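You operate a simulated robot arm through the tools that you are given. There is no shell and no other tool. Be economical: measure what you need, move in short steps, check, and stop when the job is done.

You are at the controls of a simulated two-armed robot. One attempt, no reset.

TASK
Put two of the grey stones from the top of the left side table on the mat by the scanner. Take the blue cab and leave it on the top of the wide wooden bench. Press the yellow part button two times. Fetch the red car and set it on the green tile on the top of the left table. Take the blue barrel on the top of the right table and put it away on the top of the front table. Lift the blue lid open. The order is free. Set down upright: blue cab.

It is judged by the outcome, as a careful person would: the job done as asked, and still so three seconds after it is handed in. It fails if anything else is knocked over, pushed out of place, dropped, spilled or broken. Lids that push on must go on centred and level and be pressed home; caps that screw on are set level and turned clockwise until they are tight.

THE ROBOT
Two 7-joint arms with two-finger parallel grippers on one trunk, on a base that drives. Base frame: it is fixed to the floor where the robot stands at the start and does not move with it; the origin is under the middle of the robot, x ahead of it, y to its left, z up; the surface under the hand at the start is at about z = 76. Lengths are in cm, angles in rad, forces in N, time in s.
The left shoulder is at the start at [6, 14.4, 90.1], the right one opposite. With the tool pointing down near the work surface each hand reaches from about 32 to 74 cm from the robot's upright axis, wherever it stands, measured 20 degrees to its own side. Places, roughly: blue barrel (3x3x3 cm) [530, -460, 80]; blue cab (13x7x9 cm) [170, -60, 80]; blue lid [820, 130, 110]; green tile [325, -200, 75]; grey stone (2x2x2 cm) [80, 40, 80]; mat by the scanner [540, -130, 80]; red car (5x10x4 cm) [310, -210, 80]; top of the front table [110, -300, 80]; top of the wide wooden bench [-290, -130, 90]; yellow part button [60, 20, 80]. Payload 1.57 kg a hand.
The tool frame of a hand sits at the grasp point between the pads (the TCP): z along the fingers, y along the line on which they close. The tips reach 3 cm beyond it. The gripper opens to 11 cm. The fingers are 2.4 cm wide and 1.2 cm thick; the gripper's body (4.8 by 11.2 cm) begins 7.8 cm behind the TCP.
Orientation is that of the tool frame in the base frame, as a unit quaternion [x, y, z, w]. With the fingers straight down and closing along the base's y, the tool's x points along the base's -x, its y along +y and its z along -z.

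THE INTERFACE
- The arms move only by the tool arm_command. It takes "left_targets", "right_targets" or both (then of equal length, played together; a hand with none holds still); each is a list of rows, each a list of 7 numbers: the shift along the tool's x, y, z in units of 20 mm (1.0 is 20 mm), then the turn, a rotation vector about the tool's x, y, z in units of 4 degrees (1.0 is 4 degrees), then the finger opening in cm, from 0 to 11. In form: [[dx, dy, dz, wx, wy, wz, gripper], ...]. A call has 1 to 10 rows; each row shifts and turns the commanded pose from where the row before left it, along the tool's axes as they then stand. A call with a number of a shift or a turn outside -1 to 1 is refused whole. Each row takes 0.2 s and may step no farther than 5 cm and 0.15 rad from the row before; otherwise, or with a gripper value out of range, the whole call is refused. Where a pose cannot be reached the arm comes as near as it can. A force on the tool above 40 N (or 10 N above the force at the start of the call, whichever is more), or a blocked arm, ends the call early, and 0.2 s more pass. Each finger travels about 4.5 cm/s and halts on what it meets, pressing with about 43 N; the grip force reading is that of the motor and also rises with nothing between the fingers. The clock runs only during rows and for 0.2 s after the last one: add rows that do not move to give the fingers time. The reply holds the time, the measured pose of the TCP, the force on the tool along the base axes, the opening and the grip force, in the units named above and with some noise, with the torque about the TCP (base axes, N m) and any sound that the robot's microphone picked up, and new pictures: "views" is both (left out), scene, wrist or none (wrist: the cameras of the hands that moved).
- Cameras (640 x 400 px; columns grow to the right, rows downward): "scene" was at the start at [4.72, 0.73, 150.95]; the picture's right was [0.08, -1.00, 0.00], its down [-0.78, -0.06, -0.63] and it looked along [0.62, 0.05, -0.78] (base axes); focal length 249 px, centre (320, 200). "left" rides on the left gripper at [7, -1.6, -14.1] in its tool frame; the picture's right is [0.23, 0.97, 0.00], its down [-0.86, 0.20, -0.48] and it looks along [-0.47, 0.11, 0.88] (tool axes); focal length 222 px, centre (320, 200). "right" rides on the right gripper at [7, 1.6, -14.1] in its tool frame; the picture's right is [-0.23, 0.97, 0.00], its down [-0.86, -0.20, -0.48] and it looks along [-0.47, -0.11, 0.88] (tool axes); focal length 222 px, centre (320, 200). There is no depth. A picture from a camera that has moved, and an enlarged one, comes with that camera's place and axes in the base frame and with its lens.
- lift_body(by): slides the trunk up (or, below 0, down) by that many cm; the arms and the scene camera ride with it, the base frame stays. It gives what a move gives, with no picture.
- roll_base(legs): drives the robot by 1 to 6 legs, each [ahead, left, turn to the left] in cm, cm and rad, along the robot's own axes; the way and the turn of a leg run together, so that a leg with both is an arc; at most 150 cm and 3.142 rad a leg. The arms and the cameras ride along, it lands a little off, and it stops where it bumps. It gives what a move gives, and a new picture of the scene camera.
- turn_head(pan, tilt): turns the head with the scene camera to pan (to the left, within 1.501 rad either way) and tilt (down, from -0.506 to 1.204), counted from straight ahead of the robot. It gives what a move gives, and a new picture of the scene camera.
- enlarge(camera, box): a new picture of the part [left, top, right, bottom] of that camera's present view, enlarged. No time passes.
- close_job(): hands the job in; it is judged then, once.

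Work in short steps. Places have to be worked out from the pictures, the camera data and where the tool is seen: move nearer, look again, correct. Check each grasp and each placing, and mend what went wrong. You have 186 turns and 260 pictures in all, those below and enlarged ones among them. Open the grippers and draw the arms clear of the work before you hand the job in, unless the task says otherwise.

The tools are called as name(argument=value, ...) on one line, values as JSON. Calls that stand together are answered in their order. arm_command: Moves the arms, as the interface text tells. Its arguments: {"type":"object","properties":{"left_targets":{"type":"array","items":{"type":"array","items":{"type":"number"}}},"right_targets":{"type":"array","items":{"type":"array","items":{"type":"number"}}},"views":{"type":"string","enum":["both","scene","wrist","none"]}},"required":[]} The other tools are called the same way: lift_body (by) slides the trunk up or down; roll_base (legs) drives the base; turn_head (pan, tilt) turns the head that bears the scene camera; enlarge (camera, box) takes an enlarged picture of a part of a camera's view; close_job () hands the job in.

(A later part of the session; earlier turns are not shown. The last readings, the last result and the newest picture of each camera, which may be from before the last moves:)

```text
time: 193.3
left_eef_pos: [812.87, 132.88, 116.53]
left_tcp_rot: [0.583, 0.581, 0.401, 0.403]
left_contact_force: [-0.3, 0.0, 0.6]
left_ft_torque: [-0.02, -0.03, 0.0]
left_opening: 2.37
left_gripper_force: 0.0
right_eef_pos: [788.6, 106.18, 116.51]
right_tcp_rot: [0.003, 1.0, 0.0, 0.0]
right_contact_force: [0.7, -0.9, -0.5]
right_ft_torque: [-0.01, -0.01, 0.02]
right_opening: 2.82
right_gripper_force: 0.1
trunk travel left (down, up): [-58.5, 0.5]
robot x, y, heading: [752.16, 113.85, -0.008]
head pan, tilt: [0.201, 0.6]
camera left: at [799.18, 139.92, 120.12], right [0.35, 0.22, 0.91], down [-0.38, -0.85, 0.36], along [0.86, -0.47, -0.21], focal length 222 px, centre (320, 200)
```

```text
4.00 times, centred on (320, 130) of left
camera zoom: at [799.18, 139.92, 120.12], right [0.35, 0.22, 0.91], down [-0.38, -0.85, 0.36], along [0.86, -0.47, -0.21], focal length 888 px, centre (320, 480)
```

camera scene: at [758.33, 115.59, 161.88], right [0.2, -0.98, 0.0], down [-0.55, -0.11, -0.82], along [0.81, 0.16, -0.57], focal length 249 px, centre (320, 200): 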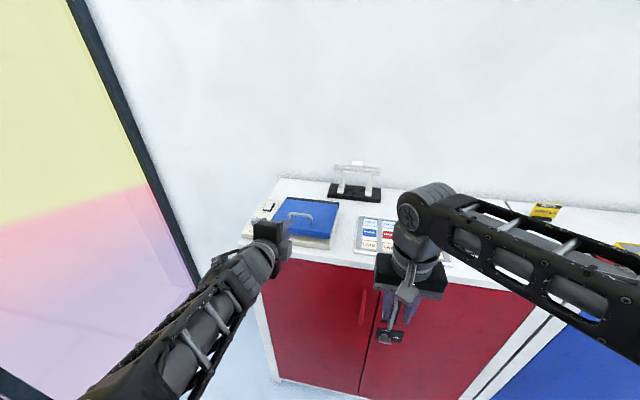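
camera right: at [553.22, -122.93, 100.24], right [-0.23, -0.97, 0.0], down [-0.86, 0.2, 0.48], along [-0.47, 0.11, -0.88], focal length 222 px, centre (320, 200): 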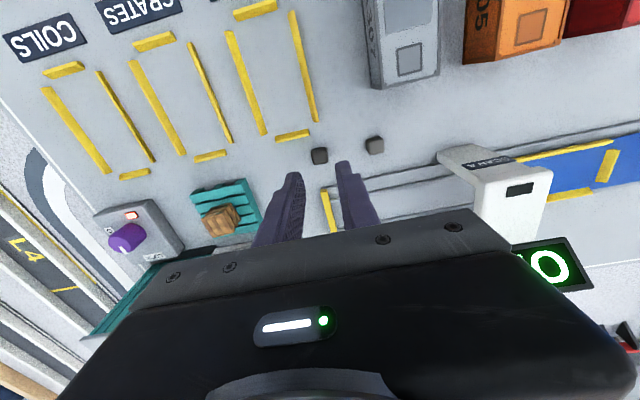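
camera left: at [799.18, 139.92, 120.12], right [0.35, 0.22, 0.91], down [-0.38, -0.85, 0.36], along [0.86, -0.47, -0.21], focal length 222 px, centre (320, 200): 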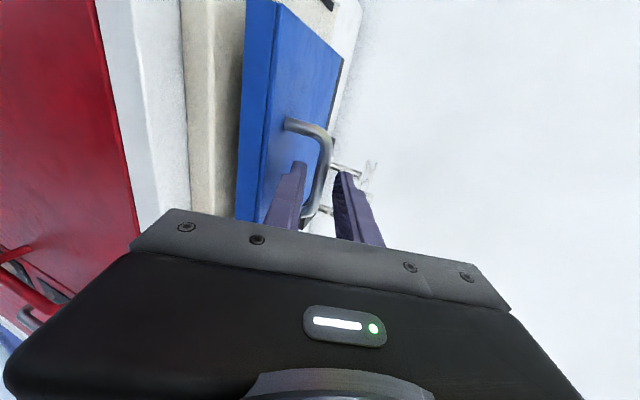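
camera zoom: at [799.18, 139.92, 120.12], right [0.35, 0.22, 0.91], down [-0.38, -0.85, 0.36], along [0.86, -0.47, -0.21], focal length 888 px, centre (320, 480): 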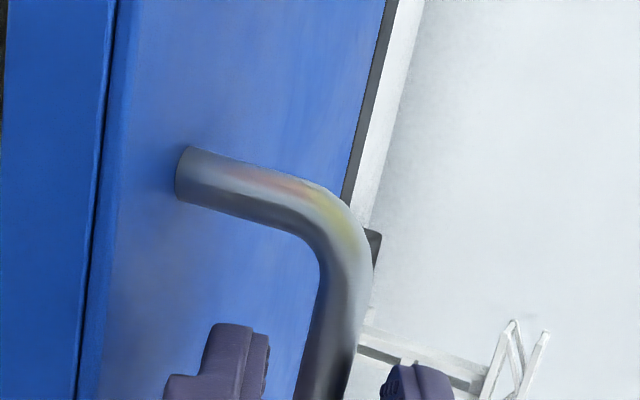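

The bar lies between the fingers near the tips. I advance 0.8 cm more and close.

arm_command(left_targets=[[0, 0, 0.4, 0, 0, 0, 2.4], [0, 0, 0, 0, 0, 0, 1.8], [0, 0, 0, 0, 0, 0, 1], [0, 0, 0, 0, 0, 0, 0.3], [0, 0, 0, 0, 0, 0, 0.3], [0, 0, 0, 0, 0, 0, 0.3]], views="wrist")

```text
time: 194.7
left_eef_pos: [813.88, 132.84, 116.2]
left_tcp_rot: [0.584, 0.58, 0.4, 0.402]
left_contact_force: [-0.7, 0.6, -0.8]
left_ft_torque: [0.54, 0.03, -0.22]
left_opening: 0.96
left_gripper_force: 28.5
right_eef_pos: [788.54, 106.18, 116.52]
right_tcp_rot: [0.002, 1.0, 0.001, 0.001]
right_contact_force: [0.3, -0.2, -0.9]
right_ft_torque: [0.05, -0.01, 0.0]
right_opening: 2.81
right_gripper_force: 0.0
trunk travel left (down, up): [-58.5, 0.5]
robot x, y, heading: [752.25, 113.52, -0.003]
head pan, tilt: [0.201, 0.6]
camera left: at [799.95, 139.88, 119.86], right [0.35, 0.22, 0.91], down [-0.38, -0.85, 0.36], along [0.86, -0.47, -0.21], focal length 222 px, centre (320, 200)
```

left: 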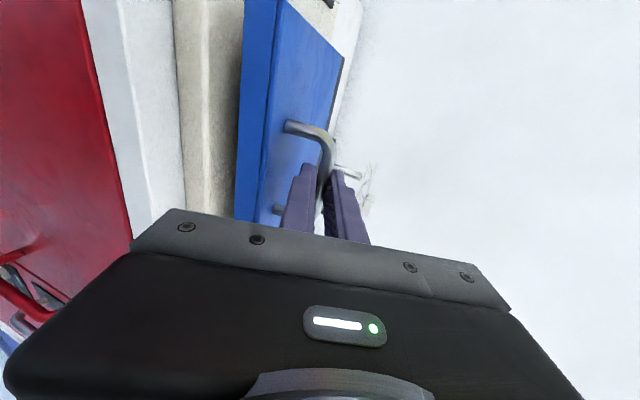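

Bar is gripped (0.96 cm). I lift along the hinge arc, 20° first, letting the pitch ease.

arm_command(left_targets=[[0, 0.717, -0.045, 0.5, 0, 0, 0.3], [0, 0.72, 0, 0.5, 0, 0, 0.3], [0, 0.715, 0.03, 0.5, 0, 0, 0.3], [0, 0.716, 0.06, 0.5, 0, 0, 0.3]], views="scene")

```text
time: 195.7
left_eef_pos: [816.38, 132.87, 121.05]
left_tcp_rot: [0.611, 0.607, 0.358, 0.36]
left_contact_force: [11.0, -0.3, -8.5]
left_ft_torque: [0.13, 0.06, -0.86]
left_opening: 0.95
left_gripper_force: 27.9
right_eef_pos: [788.79, 106.12, 116.43]
right_tcp_rot: [0.002, 1.0, 0.0, 0.0]
right_contact_force: [-0.6, -0.1, 0.2]
right_ft_torque: [0.02, -0.01, 0.02]
right_opening: 2.79
right_gripper_force: 0.1
trunk travel left (down, up): [-58.5, 0.5]
robot x, y, heading: [752.62, 113.46, -0.006]
head pan, tilt: [0.201, 0.6]
camera scene: at [758.6, 115.63, 161.85], right [0.2, -0.98, 0.0], down [-0.56, -0.11, -0.82], along [0.81, 0.16, -0.57], focal length 249 px, centre (320, 200)
```

scene: 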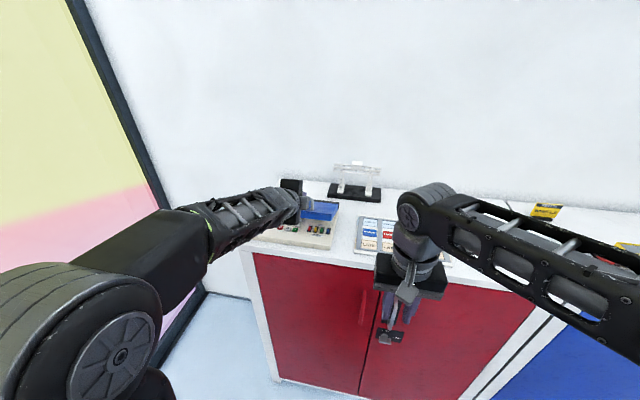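

The lid is opening. A mild pull toward the hinge tells me to curve slightly more inward; I continue to about 50°.

arm_command(left_targets=[[0, 0.71, 0.18, 0.5, 0, 0, 0.3], [0, 0.7, 0.2, 0.5, 0, 0, 0.3], [0, 0.7, 0.22, 0.5, 0, 0, 0.3], [0, 0.685, 0.25, 0.5, 0, 0, 0.3], [0, 0.677, 0.27, 0.5, 0, 0, 0.3], [0, 0.665, 0.3, 0.5, 0, 0, 0.3]], views="scene")

```text
time: 197.1
left_eef_pos: [823.05, 132.87, 126.42]
left_tcp_rot: [0.646, 0.641, 0.293, 0.294]
left_contact_force: [4.8, -1.7, -11.1]
left_ft_torque: [0.69, 0.07, -0.02]
left_opening: 0.96
left_gripper_force: 27.7
right_eef_pos: [788.67, 106.23, 116.44]
right_tcp_rot: [0.003, 1.0, 0.0, -0.001]
right_contact_force: [-1.1, -0.1, -0.6]
right_ft_torque: [0.0, 0.0, -0.01]
right_opening: 2.82
right_gripper_force: 0.0
trunk travel left (down, up): [-58.5, 0.5]
robot x, y, heading: [752.4, 113.79, 0.001]
head pan, tilt: [0.201, 0.6]
camera scene: at [758.52, 115.6, 161.86], right [0.2, -0.98, 0.0], down [-0.56, -0.11, -0.82], along [0.81, 0.16, -0.57], focal length 249 px, centre (320, 200)
```

scene: 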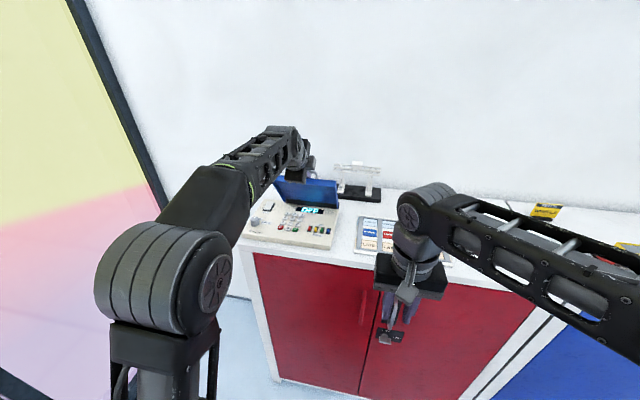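

Now about 50° open. I continue to about 75°, easing pitch faster so the fingers don't lever on the lid's edge.

arm_command(left_targets=[[0, 0.67, 0.313, 1, 0, 0, 0.3], [0, 0.66, 0.322, 1, 0, 0, 0.3], [0, 0.658, 0.333, 1, 0, 0, 0.3], [0, 0.648, 0.345, 1, 0, 0, 0.3], [0, 0.642, 0.352, 1, 0, 0, 0.3]], views="scene")

enlarge(camera="scene", box=[240, 120, 400, 260])

```text
time: 198.3
left_eef_pos: [821.73, 132.61, 126.33]
left_tcp_rot: [0.67, 0.671, 0.226, 0.223]
left_contact_force: [7.8, 14.1, -16.7]
left_ft_torque: [0.68, 0.05, -0.36]
left_opening: 1.02
left_gripper_force: 28.8
left hand out of reach, approached as far as the arm can: row 2, 3, 4, 5
right_eef_pos: [789.01, 106.51, 116.5]
right_tcp_rot: [0.002, 1.0, -0.001, -0.002]
right_contact_force: [-0.1, -0.8, -0.4]
right_ft_torque: [0.01, 0.02, 0.04]
right_opening: 2.82
right_gripper_force: 0.0
trunk travel left (down, up): [-58.5, 0.5]
robot x, y, heading: [752.82, 113.57, 0.0]
head pan, tilt: [0.201, 0.6]
camera scene: at [758.72, 115.92, 161.83], right [0.2, -0.98, 0.0], down [-0.56, -0.11, -0.82], along [0.81, 0.16, -0.57], focal length 249 px, centre (320, 200)
```

scene: 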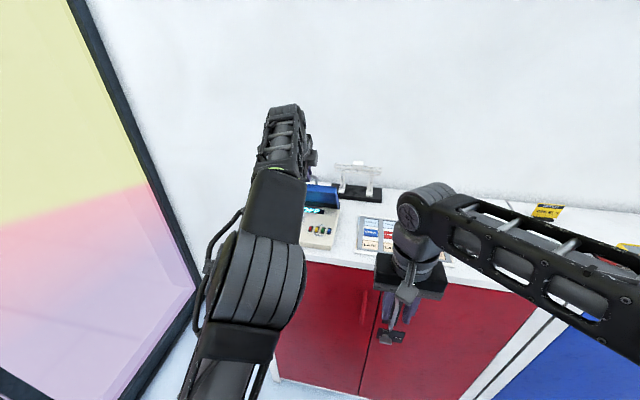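

```text
2.86 times, centred on (320, 190) of scene
camera zoom: at [758.72, 115.92, 161.83], right [0.2, -0.98, 0.0], down [-0.56, -0.11, -0.82], along [0.81, 0.16, -0.57], focal length 712 px, centre (320, 229)
```

zoom: 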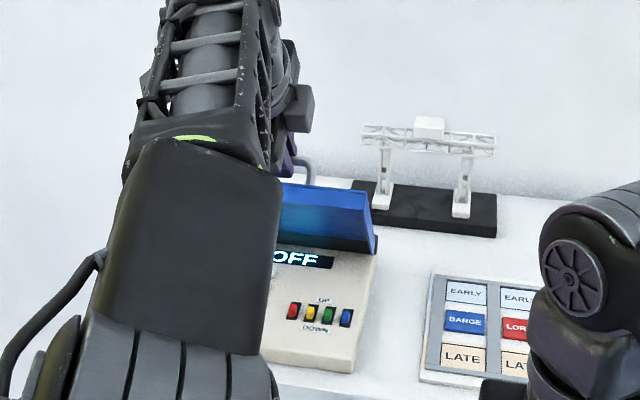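

The left arm is at its limit with the lid held about 53° open. I will bring the right hand, pitched forward with closed fingers, to push the lid's underside past upright. First pitch it while moving forward.

arm_command(right_targets=[[-0.7, 0, -0.25, 0, -1, 0, 1.5], [-0.716, 0, -0.2, 0, -1, 0, 0.5], [-0.728, 0, -0.15, 0, -1, 0, 0], [-0.737, 0, -0.1, 0, -1, 0, 0], [-0.742, 0, -0.05, 0, -1, 0, 0], [-0.743, 0, 0, 0, -1, 0, 0], [-0.741, 0, 0.056, 0, -1, 0, 0], [-0.735, 0, 0.108, 0, -1, 0, 0], [-0.726, 0, 0.16, 0, -1, 0, 0], [-0.713, 0, 0.21, 0, -1, 0, 0]], views="scene")

```text
time: 200.5
left_eef_pos: [821.43, 132.2, 126.6]
left_tcp_rot: [0.671, 0.669, 0.225, 0.226]
left_contact_force: [2.4, 20.8, -4.3]
left_ft_torque: [0.78, 0.0, -0.15]
left_opening: 0.94
left_gripper_force: 27.7
right_eef_pos: [802.74, 106.41, 121.64]
right_tcp_rot: [0.002, 0.94, -0.003, 0.342]
right_contact_force: [0.4, 0.0, -0.2]
right_ft_torque: [0.01, -0.01, -0.01]
right_opening: 0.0
right_gripper_force: 21.1
trunk travel left (down, up): [-58.5, 0.5]
robot x, y, heading: [752.43, 113.33, -0.004]
head pan, tilt: [0.201, 0.6]
camera scene: at [758.39, 116.03, 161.87], right [0.2, -0.98, 0.0], down [-0.55, -0.11, -0.82], along [0.81, 0.16, -0.57], focal length 249 px, centre (320, 200)
```

scene: 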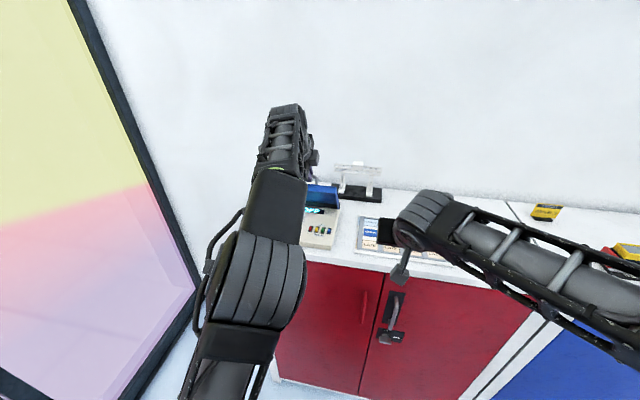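

I pitch the right hand further to about 68° and bring it in front of the lid's underside at y about 124.5.

arm_command(right_targets=[[-0.4, 1, 0.337, 0, -1, 0, 0], [-0.378, 1, 0.365, 0, -1, 0, 0], [-0.351, 1, 0.39, 0, -1, 0, 0], [-0.323, 1, 0.414, 0, -1, 0, 0], [-0.294, 1, 0.435, 0, -1, 0, 0], [-0.263, 1, 0.455, 0, -1, 0, 0], [-0.23, 1, 0.472, 0, -1, 0, 0], [-0.197, 1, 0.3, 0, 0, 0, 0], [0, 0.8, 0, 0, 0, 0, 0]], views="both")

```text
time: 202.5
left_eef_pos: [821.41, 132.15, 126.67]
left_tcp_rot: [0.672, 0.668, 0.226, 0.227]
left_contact_force: [1.6, 19.4, -4.4]
left_ft_torque: [0.52, 0.0, -0.33]
left_opening: 0.94
left_gripper_force: 27.5
right_eef_pos: [810.74, 123.94, 121.58]
right_tcp_rot: [0.001, 0.829, -0.003, 0.56]
right_contact_force: [-0.2, 0.5, -0.3]
right_ft_torque: [-0.01, 0.0, 0.02]
right_opening: 0.0
right_gripper_force: 20.9
trunk travel left (down, up): [-58.5, 0.5]
robot x, y, heading: [752.64, 113.59, -0.001]
head pan, tilt: [0.201, 0.6]
camera scene: at [758.36, 116.01, 161.87], right [0.2, -0.98, 0.0], down [-0.55, -0.11, -0.82], along [0.81, 0.16, -0.57], focal length 249 px, centre (320, 200)
camera right: at [795.07, 125.47, 120.28], right [0.09, 0.97, 0.21], down [-0.12, -0.2, 0.97], along [0.99, -0.11, 0.1], focal length 222 px, centre (320, 200)
```

scene: 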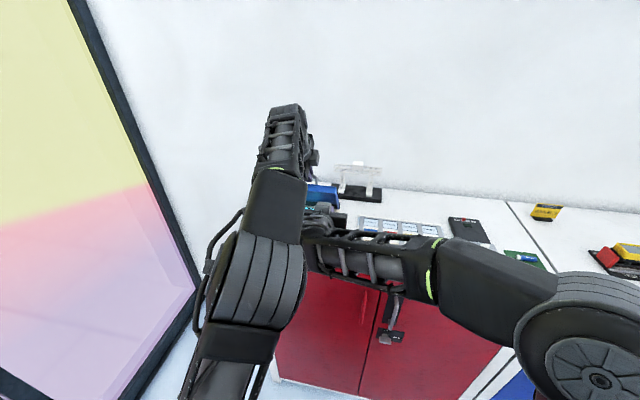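
right: 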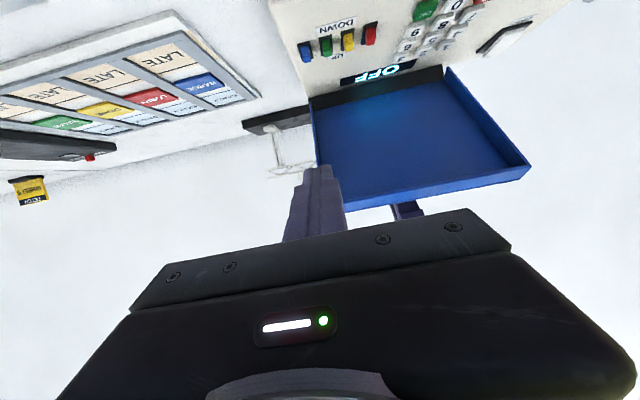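

The right camera shows the lid's underside; my finger is just at the lid's right edge. I move 2.6 cm left and advance toward the underside.

arm_command(right_targets=[[0, 0.7, 0, 0, 0, 0, 0], [0, 0.6, 0, 0, 0, 0, 0], [-0.3, 0, 0.742, 0, 0, 0, 0], [-0.3, 0, 0.742, 0, 0, 0, 0], [-0.3, 0, 0.742, 0, 0, 0, 0], [-0.3, 0, 0.742, 0, 0, 0, 0], [-0.15, 0, 0.37, 0, 0, 0, 0]], views="wrist")

```text
time: 204.1
left_eef_pos: [821.49, 132.14, 126.84]
left_tcp_rot: [0.671, 0.668, 0.227, 0.228]
left_contact_force: [18.4, 17.1, -0.3]
left_ft_torque: [0.86, -0.36, 0.0]
left_opening: 0.97
left_gripper_force: 28.0
right_eef_pos: [817.81, 126.69, 121.49]
right_tcp_rot: [0.0, 0.831, -0.002, 0.557]
right_contact_force: [-19.8, -0.8, -5.8]
right_ft_torque: [0.02, 0.21, -0.02]
right_opening: 0.0
right_gripper_force: 21.1
trunk travel left (down, up): [-58.5, 0.5]
robot x, y, heading: [752.85, 113.78, -0.005]
head pan, tilt: [0.201, 0.6]
camera right: at [802.05, 128.13, 120.34], right [0.09, 0.97, 0.21], down [-0.12, -0.2, 0.97], along [0.99, -0.11, 0.1], focal length 222 px, centre (320, 200)
```

right: 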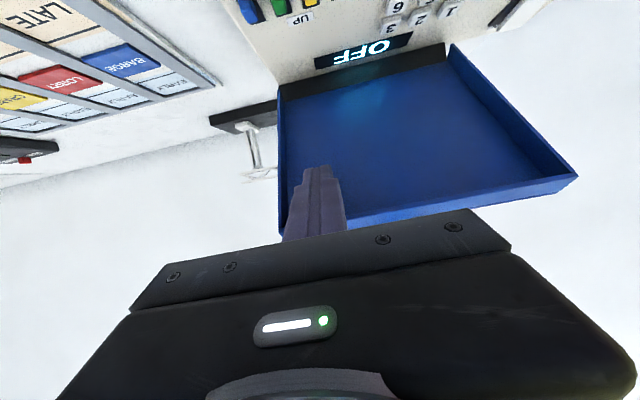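

The right finger presses the underside (20 N) and supports the lid. I open the left gripper and withdraw it from the bar.

arm_command(left_targets=[[0, 0, 0, 0, 0, 0, 1.5], [0, 0, 0, 0, 0, 0, 2.5], [0, 0, 0, 0, 0, 0, 3], [0, 0, -0.5, 0, 0, 0, 3], [0, 0, -0.5, 0, 0, 0, 3], [0, 0, -0.5, 0, 0, 0, 3]], views="both")

```text
time: 205.5
left_eef_pos: [819.57, 131.78, 129.08]
left_tcp_rot: [0.672, 0.668, 0.225, 0.226]
left_contact_force: [-0.9, -0.5, 0.1]
left_ft_torque: [0.02, -0.03, -0.01]
left_opening: 3.01
left_gripper_force: 0.0
right_eef_pos: [817.8, 126.26, 121.67]
right_tcp_rot: [0.002, 0.829, -0.002, 0.559]
right_contact_force: [0.4, 0.5, -0.1]
right_ft_torque: [0.02, 0.0, -0.01]
right_opening: 0.01
right_gripper_force: 21.5
trunk travel left (down, up): [-58.5, 0.5]
robot x, y, heading: [752.53, 113.37, -0.004]
head pan, tilt: [0.201, 0.6]
camera scene: at [758.25, 115.6, 161.88], right [0.2, -0.98, 0.0], down [-0.55, -0.11, -0.83], along [0.81, 0.16, -0.56], focal length 249 px, centre (320, 200)
camera left: at [809.66, 138.77, 139.58], right [0.78, 0.22, 0.59], down [-0.14, -0.85, 0.5], along [0.62, -0.47, -0.63], focal length 222 px, centre (320, 200)
```

scene: 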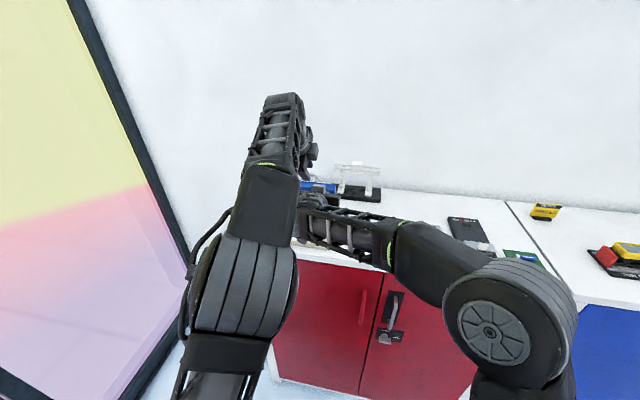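
left: 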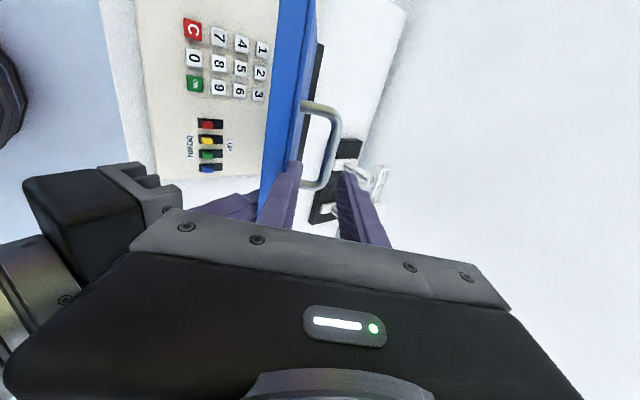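

The lid stays up. I withdraw the left hand further and look.

arm_command(left_targets=[[0, 0, -0.8, 0, 0, 0, 3], [0, 0, -0.8, 0, 0, 0, 3], [0, 0, -0.8, -0.5, 0, 0, 3], [0, 0, -0.8, -0.5, 0, 0, 3], [0.5, 0, -0.8, -0.5, 0, 0, 3], [0.5, 0, -0.8, -0.5, 0, 0, 3]], views="both")

```text
time: 206.9
left_eef_pos: [813.49, 133.79, 136.54]
left_tcp_rot: [0.655, 0.651, 0.271, 0.272]
left_contact_force: [0.2, -0.1, 0.4]
left_ft_torque: [0.01, 0.01, 0.02]
left_opening: 3.01
left_gripper_force: 0.0
right_eef_pos: [817.7, 126.18, 121.77]
right_tcp_rot: [0.001, 0.829, -0.001, 0.559]
right_contact_force: [-0.2, 0.1, -0.4]
right_ft_torque: [0.0, -0.01, -0.01]
right_opening: 0.01
right_gripper_force: 21.8
trunk travel left (down, up): [-58.5, 0.5]
robot x, y, heading: [752.49, 113.82, -0.006]
head pan, tilt: [0.201, 0.6]
camera scene: at [758.22, 115.64, 161.88], right [0.2, -0.98, 0.0], down [-0.55, -0.11, -0.83], along [0.81, 0.16, -0.56], focal length 249 px, centre (320, 200)
camera left: at [802.19, 140.89, 145.52], right [0.69, 0.22, 0.69], down [-0.2, -0.85, 0.48], along [0.7, -0.47, -0.54], focal length 222 px, centre (320, 200)
```

scene: 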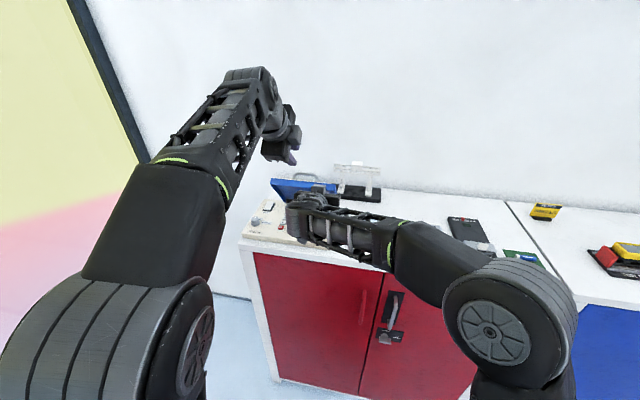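
left: 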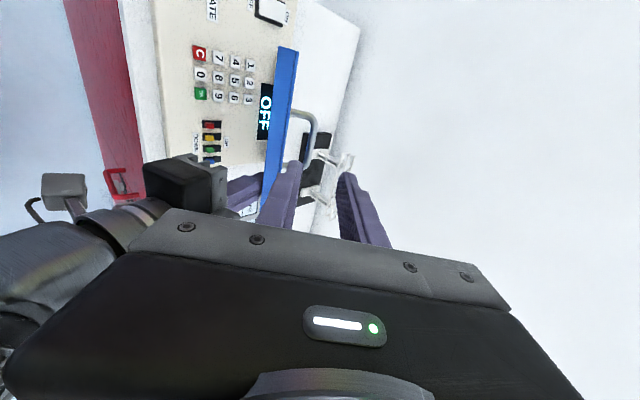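

The left hand is clear. I push the underside forward with the right fingers to bring the lid past upright.

arm_command(right_targets=[[-0.3, 0, 0.742, 0, 0, 0, 0], [-0.3, 0, 0.742, 0, 0, 0, 0], [-0.3, 0, 0.742, 0, 0, 0, 0], [-0.3, 0, 0.742, 0, 0, 0, 0], [-0.3, 0, 0.742, 0, 0, 0, 0]], views="both")

```text
time: 208.1
left_eef_pos: [813.47, 133.94, 136.44]
left_tcp_rot: [0.654, 0.651, 0.272, 0.273]
left_contact_force: [0.3, -1.2, -0.2]
left_ft_torque: [0.0, 0.03, -0.01]
left_opening: 3.0
left_gripper_force: 0.1
right_eef_pos: [825.92, 126.2, 121.67]
right_tcp_rot: [0.002, 0.829, -0.002, 0.559]
right_contact_force: [-0.8, 0.2, 0.2]
right_ft_torque: [-0.02, -0.02, 0.0]
right_opening: 0.01
right_gripper_force: 21.5
trunk travel left (down, up): [-58.5, 0.5]
robot x, y, heading: [753.17, 113.86, 0.0]
head pan, tilt: [0.201, 0.6]
camera scene: at [758.33, 115.63, 161.87], right [0.2, -0.98, 0.0], down [-0.55, -0.11, -0.82], along [0.81, 0.16, -0.57], focal length 249 px, centre (320, 200)
camera right: at [810.25, 127.78, 120.46], right [0.09, 0.97, 0.21], down [-0.12, -0.2, 0.97], along [0.99, -0.11, 0.1], focal length 222 px, centre (320, 200)
```

scene: 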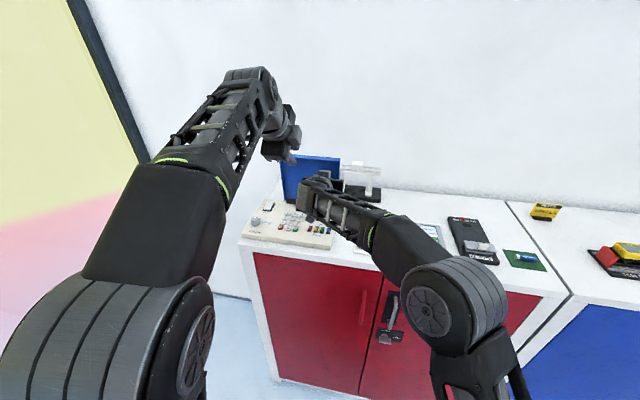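
right: 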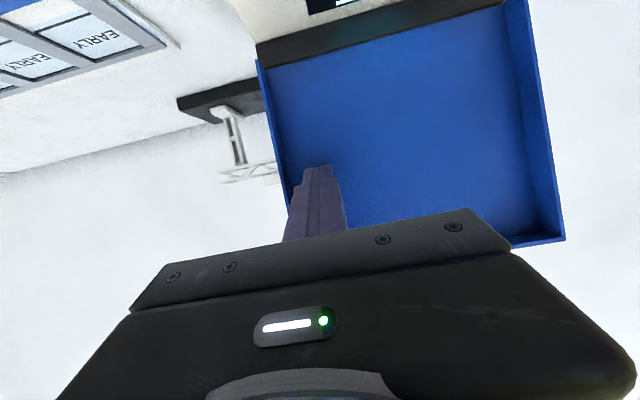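

The lid is nearly upright and moves easily. I push about 3 cm more, gently.

arm_command(right_targets=[[-0.2, 0, 0.5, 0, 0, 0, 0], [-0.2, 0, 0.5, 0, 0, 0, 0], [-0.2, 0, 0.5, 0, 0, 0, 0], [0, 0, 0, 0, 0, 0, 0]], views="both")

```text
time: 209.1
left_eef_pos: [813.48, 133.85, 136.54]
left_tcp_rot: [0.655, 0.651, 0.271, 0.273]
left_contact_force: [0.3, -0.1, 0.1]
left_ft_torque: [-0.02, -0.02, -0.03]
left_opening: 2.98
left_gripper_force: 0.0
right_eef_pos: [829.16, 126.22, 121.68]
right_tcp_rot: [0.003, 0.829, -0.002, 0.559]
right_contact_force: [-1.2, -1.3, 0.3]
right_ft_torque: [-0.02, 0.0, 0.02]
right_opening: 0.01
right_gripper_force: 21.6
trunk travel left (down, up): [-58.5, 0.5]
robot x, y, heading: [752.39, 113.93, -0.002]
head pan, tilt: [0.201, 0.6]
camera scene: at [758.26, 115.61, 161.88], right [0.2, -0.98, 0.0], down [-0.55, -0.11, -0.83], along [0.81, 0.16, -0.56], focal length 249 px, centre (320, 200)
camera right: at [813.49, 127.72, 120.42], right [0.09, 0.97, 0.21], down [-0.12, -0.2, 0.97], along [0.99, -0.11, 0.1], focal length 222 px, centre (320, 200)
```

scene: 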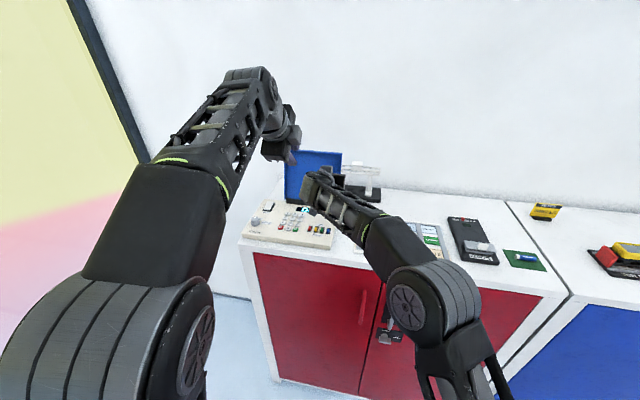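
right: 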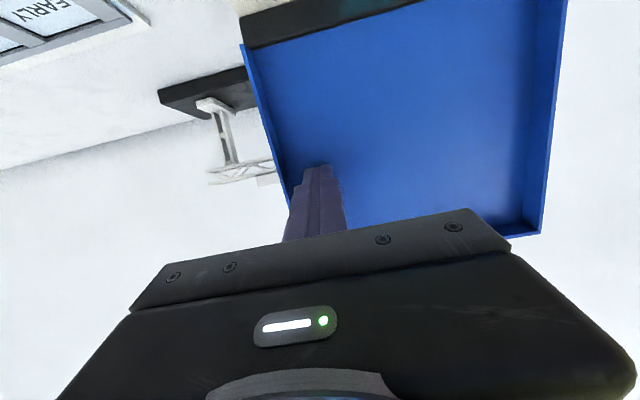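

The lid stands about upright or past. I draw the right hand back and see whether it stays.

arm_command(right_targets=[[0.3, 0, -0.742, 0, 0, 0, 0], [0.3, 0, -0.742, 0, 0, 0, 0], [0.3, 0, -0.742, 0, 0, 0, 0], [0.3, 0, -0.742, 0, 0, 0, 0], [0.3, 0, -0.742, 0, 0, 0, 0], [0.3, -0.5, -0.742, 0, 0, 0, 0], [0.3, -1, -0.742, 0, 0, 0, 0], [0.3, -1, -0.742, 0, 0, 0, 0], [0.3, -1, -0.742, 0, 0, 0, 0]], views="both")

```text
time: 211.1
left_eef_pos: [813.32, 133.76, 136.65]
left_tcp_rot: [0.655, 0.65, 0.272, 0.272]
left_contact_force: [0.9, 0.3, 0.0]
left_ft_torque: [0.03, -0.03, 0.02]
left_opening: 3.01
left_gripper_force: 0.1
right_eef_pos: [814.79, 119.29, 121.67]
right_tcp_rot: [0.001, 0.829, -0.001, 0.559]
right_contact_force: [-0.1, -0.1, -0.8]
right_ft_torque: [-0.01, 0.0, 0.02]
right_opening: 0.0
right_gripper_force: 21.4
trunk travel left (down, up): [-58.5, 0.5]
robot x, y, heading: [752.21, 113.63, 0.0]
head pan, tilt: [0.201, 0.6]
camera scene: at [758.23, 115.52, 161.88], right [0.2, -0.98, 0.0], down [-0.55, -0.11, -0.83], along [0.81, 0.16, -0.56], focal length 249 px, centre (320, 200)
camera right: at [799.11, 120.76, 120.5], right [0.09, 0.97, 0.21], down [-0.12, -0.2, 0.97], along [0.99, -0.11, 0.1], focal length 222 px, centre (320, 200)
```

scene: 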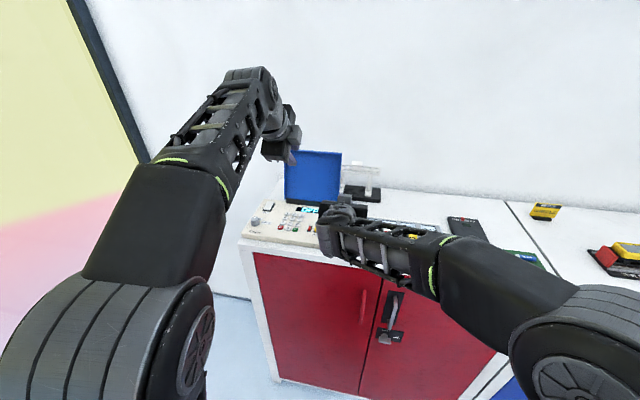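
right: 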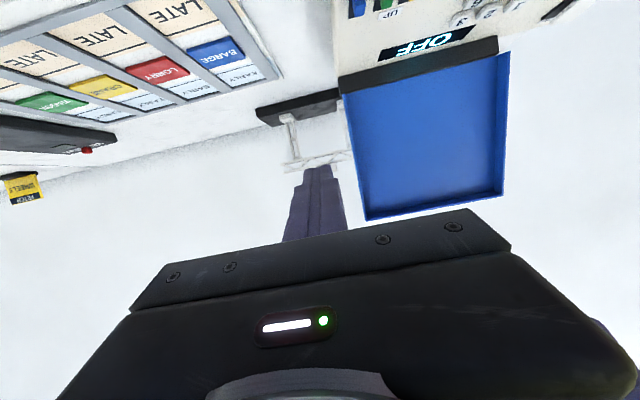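

The lid stays open. I back away from the lockers, then restore both hands to pointing down.

roll_base(legs=[[-75, 0, 0]])

arm_command(left_targets=[[0, -0.85, 0.13, 0, 0, 0, 3], [0, -0.85, 0.13, 0, 0, 0, 3], [0, -0.85, 0.13, 0, 0, 0, 3], [0, -0.85, 0.13, 0, 0, 0, 3], [0, -0.85, 0.13, 0, 0, 0, 3], [0, -0.85, 0.13, 0, 0, 0, 3], [0, -0.85, 0.13, 0, 0, 0, 3], [0, -0.85, 0.13, 0, 0, 0, 3], [0, 0, 0, 0, 0, -1, 3], [0, 0, 0, 0, 0, -1, 3]], right_targets=[[0.2, -0.5, -0.35, 0, 1, 0, 2], [0.2, -0.5, -0.35, 0, 1, 0, 2], [0.2, -0.5, -0.35, 0, 1, 0, 2], [0.2, -0.5, -0.3, 0, 1, 0, 2], [0.25, 0, -0.3, 0, 1, 0, 2], [0.25, 0, -0.3, 0, 1, 0, 2], [0.25, 0, -0.25, 0, 1, 0, 2], [0.25, 0, -0.2, 0, 1, 0, 2], [0.25, 0, 0, 0, 1, 0, 2], [0.2, 0, 0, 0, 1, 0, 2]], views="none")

arm_command(left_targets=[[0, 0, 0, 0, 0, -1, 3], [0, 0, 0, 0, 0, -1, 3], [0, 0, 0, 0, 0, -1, 3], [0, 0, 0, 0, 0, -1, 3], [0, 0, 0, 0, 0, -1, 3], [0, 0, 0, 0, 0, -1, 3], [0, 0, 0, 0, 0, -1, 3], [0, 0, 0, 0, 0, -1, 3], [0, 0, 0, 0, 0, -1, 3], [0, 0, 0, 0, 0, -1, 3]], right_targets=[[0.2, 0, 0, 0, 1, 0, 2], [0.2, 0, 0, 0, 1, 0, 2], [0.2, 0, 0, 0, 1, 0, 2], [0.2, 0, 0, 0, 1, 0, 2], [0.2, 0, 0, 0, 1, 0, 2], [0.2, 0, 0, 0, 1, 0, 2], [0, 0, 0, 0, 1, 0, 2], [0, 0, 0, 0, 0, 0, 2], [0, 0, 0, 0, 0, 0, 2], [0, 0, 0, 0, 0, 0, 2]], views="none")

arm_command(left_targets=[[0, 0, 0, 0, 0, -1, 3], [0, 0, 0, 0, 0, -1, 3], [0, 0, 0, 0, 0, -1, 3], [0, 0, 0, 0, 0, -1, 3], [0, 0, 0, 0, 0, -1, 3], [0, 0, 0, 0, 0, -1, 3], [0, 0, 0, 0, 0, -1, 3], [0, 0, 0, 0, 0, -1, 3], [0, 0, 0, 0, 0, -1, 3], [0, 0, 0, 0, 0, -1, 3]], views="none")

```text
time: 215.2
left_eef_pos: [738.52, 133.98, 136.7]
left_tcp_rot: [0.656, 0.649, 0.271, 0.273]
left_contact_force: [-0.2, 1.1, 0.3]
left_ft_torque: [0.01, -0.02, 0.0]
left_opening: 3.01
left_gripper_force: 0.1
right_eef_pos: [739.96, 119.37, 121.63]
right_tcp_rot: [0.003, 0.829, -0.002, 0.559]
right_contact_force: [0.3, -0.2, 0.2]
right_ft_torque: [-0.01, -0.01, 0.01]
right_opening: 0.0
right_gripper_force: 21.2
trunk travel left (down, up): [-58.5, 0.5]
robot x, y, heading: [677.73, 113.95, -0.011]
head pan, tilt: [0.201, 0.6]
camera scene: at [683.36, 115.96, 161.88], right [0.19, -0.98, 0.0], down [-0.55, -0.11, -0.83], along [0.81, 0.16, -0.56], focal length 249 px, centre (320, 200)
```

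scene: 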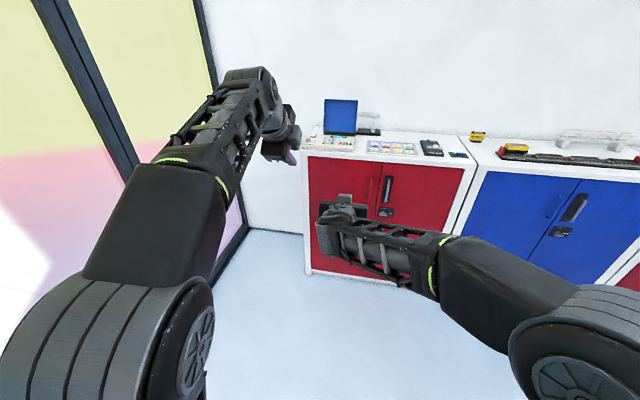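

```text
time: 217.4
left_eef_pos: [730.49, 134.04, 125.51]
left_tcp_rot: [0.608, 0.694, 0.252, 0.292]
left_contact_force: [0.3, -0.8, -0.6]
left_ft_torque: [-0.03, 0.0, 0.02]
left_opening: 3.0
left_gripper_force: 0.0
right_eef_pos: [733.24, 115.4, 121.0]
right_tcp_rot: [0.003, 0.971, -0.001, 0.241]
right_contact_force: [0.4, 0.2, 0.7]
right_ft_torque: [0.01, 0.04, 0.03]
right_opening: 1.97
right_gripper_force: 0.0
trunk travel left (down, up): [-58.5, 0.5]
robot x, y, heading: [677.76, 113.78, -0.01]
head pan, tilt: [0.201, 0.6]
```

```text
time: 219.6
left_eef_pos: [730.45, 133.95, 125.35]
left_tcp_rot: [0.334, 0.86, 0.136, 0.36]
left_contact_force: [-0.5, -0.2, -0.3]
left_ft_torque: [-0.01, -0.01, -0.01]
left_opening: 3.01
left_gripper_force: 0.0
right_eef_pos: [731.57, 115.44, 120.45]
right_tcp_rot: [0.004, 0.995, -0.001, 0.104]
right_contact_force: [-0.4, -0.1, 0.1]
right_ft_torque: [0.0, 0.0, 0.0]
right_opening: 1.98
right_gripper_force: 0.1
right hand out of reach, approached as far as the arm can: row 5, 6, 7
trunk travel left (down, up): [-58.5, 0.5]
robot x, y, heading: [677.71, 114.15, -0.004]
head pan, tilt: [0.201, 0.6]
```

```text
time: 221.8
left_eef_pos: [730.63, 134.02, 125.34]
left_tcp_rot: [0.019, 0.923, 0.005, 0.385]
left_contact_force: [0.1, 0.8, -0.1]
left_ft_torque: [-0.03, -0.02, 0.02]
left_opening: 3.01
left_gripper_force: 0.1
right_eef_pos: [731.55, 115.51, 120.53]
right_tcp_rot: [0.004, 0.994, -0.001, 0.105]
right_contact_force: [-0.4, -0.4, 0.4]
right_ft_torque: [-0.01, 0.0, 0.0]
right_opening: 2.01
right_gripper_force: 0.1
trunk travel left (down, up): [-58.5, 0.5]
robot x, y, heading: [677.67, 113.93, -0.009]
head pan, tilt: [0.201, 0.6]
```

I finish pitching both hands down while lowering them, and bring the trunk back down.

arm_command(left_targets=[[0.4, 0, 0.3, 0, 1, -0.5, 3], [0.4, 0, 0.3, 0, 1, 0, 3], [0.4, 0, 0.3, 0, 1, 0, 3], [0.3, 0, 0.4, 0, 1, 0, 3], [0.3, 0, 0.4, 0, 1, 0, 3], [0.3, 0.3, 0.5, 0, 1, 0, 3], [0.2, 0.3, 0.5, 0, 1, 0, 3], [0.2, 0.3, 0.6, 0, 1, 0, 3], [0.2, 0.3, 0.6, 0, 1, 0, 3], [0.2, 0.3, 0.6, 0, 1, 0, 3]], right_targets=[[0.2, 0, 0.6, 0, 0, 0, 2], [0.2, -0.5, 0.6, 0, 1, 0, 2], [0.2, -0.5, 0.6, 0, 1, 0, 2], [0.2, -0.5, 0.6, 0, 1, 0, 2], [0.2, -0.5, 0.3, 0, 0, 0, 2], [0, -0.5, 0, 0, 0, 0, 2], [0, -0.5, 0, 0, 0, 0, 2], [0, 0, 0, 0, 0, 0, 2], [0, 0, 0, 0, 0, 0, 2], [0, 0, 0, 0, 0, 0, 2]], views="none")

lift_body(by=-8.5)

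```text
time: 224.0
left_eef_pos: [729.35, 137.16, 114.44]
left_tcp_rot: [0.005, 0.999, 0.002, 0.045]
left_contact_force: [0.0, -0.5, 1.1]
left_ft_torque: [0.0, 0.0, -0.01]
left_opening: 2.99
left_gripper_force: 0.1
right_eef_pos: [730.85, 111.12, 116.6]
right_tcp_rot: [0.004, 0.999, 0.0, 0.053]
right_contact_force: [-0.5, -0.1, 0.5]
right_ft_torque: [0.01, 0.03, -0.02]
right_opening: 2.0
right_gripper_force: 0.1
right hand out of reach, approached as far as the arm can: row 3, 4
trunk travel left (down, up): [-58.5, 0.5]
robot x, y, heading: [677.82, 113.89, -0.003]
head pan, tilt: [0.201, 0.6]
```

```text
time: 225.2
left_eef_pos: [729.24, 137.21, 106.02]
left_tcp_rot: [0.003, 0.999, 0.001, 0.046]
left_contact_force: [-0.3, 0.2, -0.3]
left_ft_torque: [-0.01, 0.02, 0.0]
left_opening: 3.01
left_gripper_force: 0.1
right_eef_pos: [730.86, 111.08, 108.21]
right_tcp_rot: [0.004, 0.999, 0.0, 0.053]
right_contact_force: [0.4, 0.7, -0.3]
right_ft_torque: [-0.02, 0.0, 0.0]
right_opening: 1.99
right_gripper_force: 0.0
trunk travel left (down, up): [-50.0, 9.0]
robot x, y, heading: [677.65, 114.4, -0.016]
head pan, tilt: [0.201, 0.6]
```

I level the last pitch, draw the hands in, and drive around the round tables toward the right table.

arm_command(left_targets=[[0.5, 0, 0.3, 0, 0.7, 0, 3], [0.5, 0, 0.3, 0, 0.6, 0, 3], [0.5, 0, 0, 0, 0, 0, 3], [0.5, 0, 0, 0, 0, 0, 3]], right_targets=[[0.5, -0.5, 0.5, 0, 0.8, 0, 2], [0.5, -0.5, 0.5, 0, 0.7, 0, 2], [0.5, -0.5, 0.5, 0, 0, 0, 2], [0.5, -0.5, 0.5, 0, 0, 0, 2]], views="none")

roll_base(legs=[[67, 0, 0], [0, 0, -1.56], [150, 0, 0]])

turn_head(pan=-0.2, tilt=0.4)

```text
time: 226.2
left_eef_pos: [725.34, 137.28, 104.73]
left_tcp_rot: [0.003, 1.0, 0.001, 0.0]
left_contact_force: [-0.1, -0.2, -0.8]
left_ft_torque: [0.02, -0.03, 0.0]
left_opening: 2.99
left_gripper_force: 0.0
right_eef_pos: [726.89, 107.06, 103.92]
right_tcp_rot: [0.004, 1.0, 0.0, 0.001]
right_contact_force: [0.6, 0.6, -0.4]
right_ft_torque: [0.02, -0.01, -0.02]
right_opening: 1.97
right_gripper_force: 0.1
trunk travel left (down, up): [-50.0, 9.0]
robot x, y, heading: [677.59, 113.96, -0.003]
head pan, tilt: [0.201, 0.6]
```

```text
time: 240.7
left_eef_pos: [775.19, -84.42, 104.7]
left_tcp_rot: [0.697, 0.717, 0.001, 0.001]
left_contact_force: [0.7, -0.7, 0.8]
left_ft_torque: [0.01, 0.0, 0.0]
left_opening: 2.99
left_gripper_force: 0.1
right_eef_pos: [745.27, -87.06, 103.82]
right_tcp_rot: [0.697, 0.717, -0.001, 0.0]
right_contact_force: [-0.2, 0.3, -1.2]
right_ft_torque: [0.0, 0.01, 0.0]
right_opening: 1.99
right_gripper_force: 0.1
trunk travel left (down, up): [-50.0, 9.0]
robot x, y, heading: [750.32, -37.54, -1.541]
head pan, tilt: [0.201, 0.6]
camera scene: at [752.51, -42.97, 153.38], right [-0.97, -0.23, 0.0], down [-0.13, 0.55, -0.82], along [0.19, -0.8, -0.57], focal length 249 px, centre (320, 200)
```

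scene: 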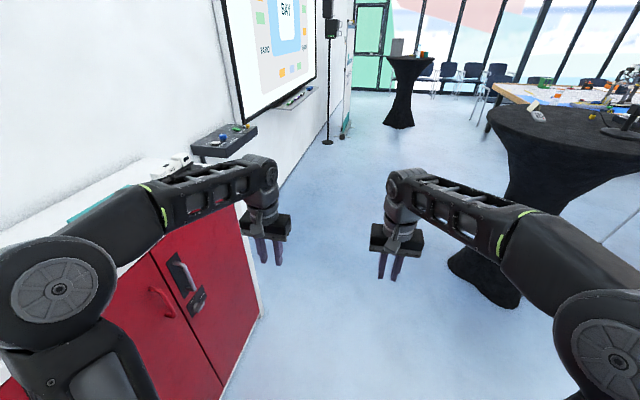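

```text
time: 241.6
left_eef_pos: [775.25, -84.43, 104.77]
left_tcp_rot: [0.697, 0.717, 0.0, 0.002]
left_contact_force: [-0.1, -0.2, 0.4]
left_ft_torque: [-0.04, 0.01, 0.0]
left_opening: 2.98
left_gripper_force: 0.1
right_eef_pos: [745.32, -87.04, 103.87]
right_tcp_rot: [0.697, 0.717, -0.001, 0.0]
right_contact_force: [0.0, -1.1, -0.1]
right_ft_torque: [0.01, 0.02, -0.03]
right_opening: 2.01
right_gripper_force: 0.1
trunk travel left (down, up): [-50.0, 9.0]
robot x, y, heading: [750.39, -37.47, -1.541]
head pan, tilt: [-0.201, 0.4]
camera scene: at [748.92, -43.47, 155.2], right [-0.99, 0.17, 0.0], down [0.07, 0.38, -0.92], along [-0.16, -0.91, -0.39], focal length 249 px, centre (320, 200)
```

scene: 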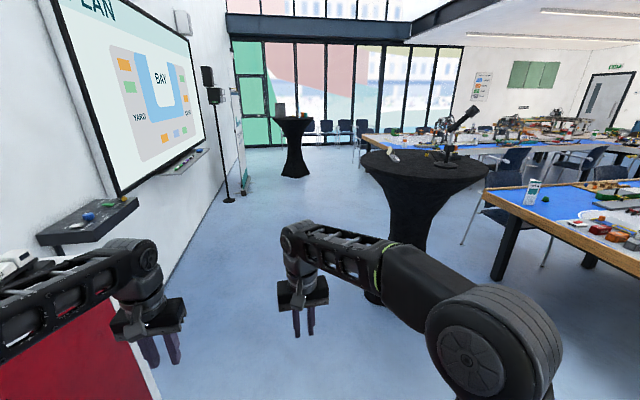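

The way past the round table is free at x about 757. I continue ahead 250 cm.

roll_base(legs=[[20, 7, -0.03], [150, 0, 0], [90, 0, 0]])

turn_head(pan=-0.7, tilt=0.45)

```text
time: 254.5
left_eef_pos: [782.69, -342.6, 104.69]
left_tcp_rot: [0.703, 0.711, 0.001, 0.001]
left_contact_force: [-0.2, 0.7, -0.1]
left_ft_torque: [0.03, 0.01, 0.01]
left_opening: 3.0
left_gripper_force: 0.1
right_eef_pos: [752.75, -344.7, 103.81]
right_tcp_rot: [0.703, 0.711, 0.0, 0.0]
right_contact_force: [0.1, -0.1, -1.0]
right_ft_torque: [0.02, 0.02, 0.01]
right_opening: 2.01
right_gripper_force: 0.1
trunk travel left (down, up): [-50.0, 9.0]
robot x, y, heading: [758.68, -294.77, -1.555]
head pan, tilt: [-0.201, 0.4]
camera scene: at [757.15, -301.18, 155.2], right [-0.98, 0.19, 0.0], down [0.07, 0.38, -0.92], along [-0.17, -0.9, -0.39], focal length 249 px, centre (320, 200)
```

scene: 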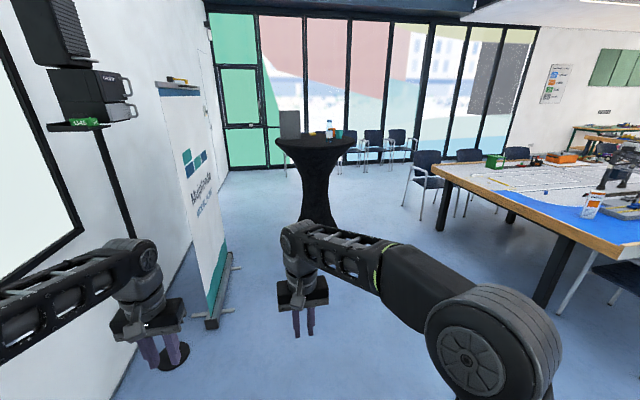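

```text
time: 255.4
left_eef_pos: [782.73, -342.59, 104.65]
left_tcp_rot: [0.703, 0.711, 0.0, 0.001]
left_contact_force: [-0.4, 0.8, 0.4]
left_ft_torque: [0.0, 0.0, 0.0]
left_opening: 3.0
left_gripper_force: 0.1
right_eef_pos: [752.68, -344.52, 103.8]
right_tcp_rot: [0.704, 0.711, -0.001, 0.001]
right_contact_force: [-0.9, 0.5, -0.8]
right_ft_torque: [-0.01, -0.01, -0.01]
right_opening: 2.02
right_gripper_force: 0.1
trunk travel left (down, up): [-50.0, 9.0]
robot x, y, heading: [758.93, -295.35, -1.558]
head pan, tilt: [-0.7, 0.45]
camera scene: at [753.06, -299.14, 154.74], right [-0.77, 0.63, 0.0], down [0.28, 0.34, -0.9], along [-0.57, -0.7, -0.44], focal length 249 px, centre (320, 200)
```

scene: 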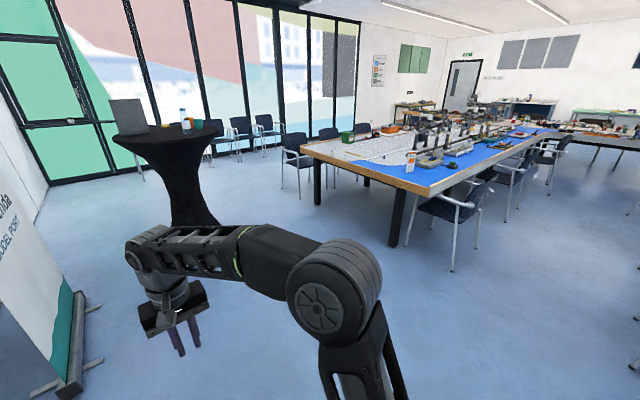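

The right table's end is at about x = 575 (y from -381 to -557). I drive to face its end near y = -458.

roll_base(legs=[[150, 0, 0], [12, 0, 0], [0, 0, -1.584], [128, 0, 0]])

turn_head(pan=0, tilt=0.7)

```text
time: 273.7
left_eef_pos: [586.41, -477.37, 104.75]
left_tcp_rot: [1.0, -0.019, 0.0, 0.001]
left_contact_force: [-0.5, 0.0, -0.1]
left_ft_torque: [0.0, -0.01, 0.01]
left_opening: 3.02
left_gripper_force: 0.0
right_eef_pos: [585.81, -447.18, 103.92]
right_tcp_rot: [1.0, -0.019, 0.0, 0.001]
right_contact_force: [0.9, -0.6, 0.0]
right_ft_torque: [0.0, -0.03, 0.05]
right_opening: 2.01
right_gripper_force: 0.0
trunk travel left (down, up): [-50.0, 9.0]
robot x, y, heading: [635.05, -455.81, 3.107]
head pan, tilt: [-0.7, 0.45]
camera scene: at [631.28, -449.53, 154.73], right [0.67, 0.74, 0.0], down [0.32, -0.29, -0.9], along [-0.67, 0.6, -0.44], focal length 249 px, centre (320, 200)
```

scene: 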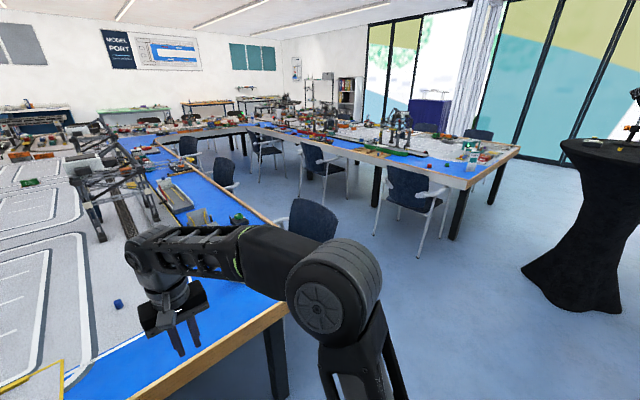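

```text
time: 274.8
left_eef_pos: [586.47, -477.3, 104.64]
left_tcp_rot: [1.0, -0.019, 0.0, 0.001]
left_contact_force: [0.6, 0.4, 0.3]
left_ft_torque: [-0.02, -0.02, -0.03]
left_opening: 3.01
left_gripper_force: 0.1
right_eef_pos: [585.81, -447.25, 103.83]
right_tcp_rot: [1.0, -0.019, -0.001, 0.0]
right_contact_force: [-0.2, 0.0, -1.1]
right_ft_torque: [-0.02, 0.0, -0.03]
right_opening: 2.0
right_gripper_force: 0.1
trunk travel left (down, up): [-50.0, 9.0]
robot x, y, heading: [634.85, -455.97, 3.103]
head pan, tilt: [0.0, 0.7]
camera scene: at [629.63, -455.39, 152.52], right [0.04, 1.0, 0.0], down [0.64, -0.02, -0.77], along [-0.76, 0.03, -0.64], focal length 249 px, centre (320, 200)
```

scene: 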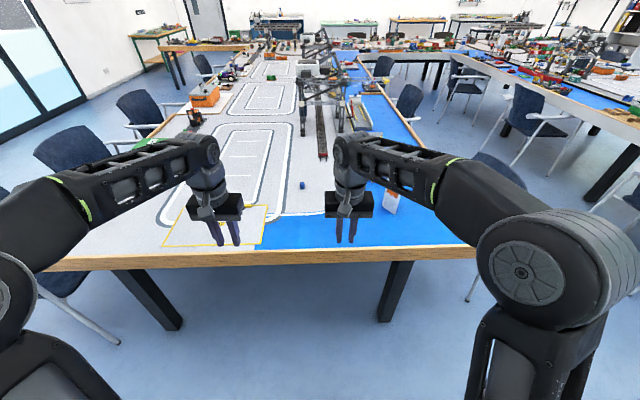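

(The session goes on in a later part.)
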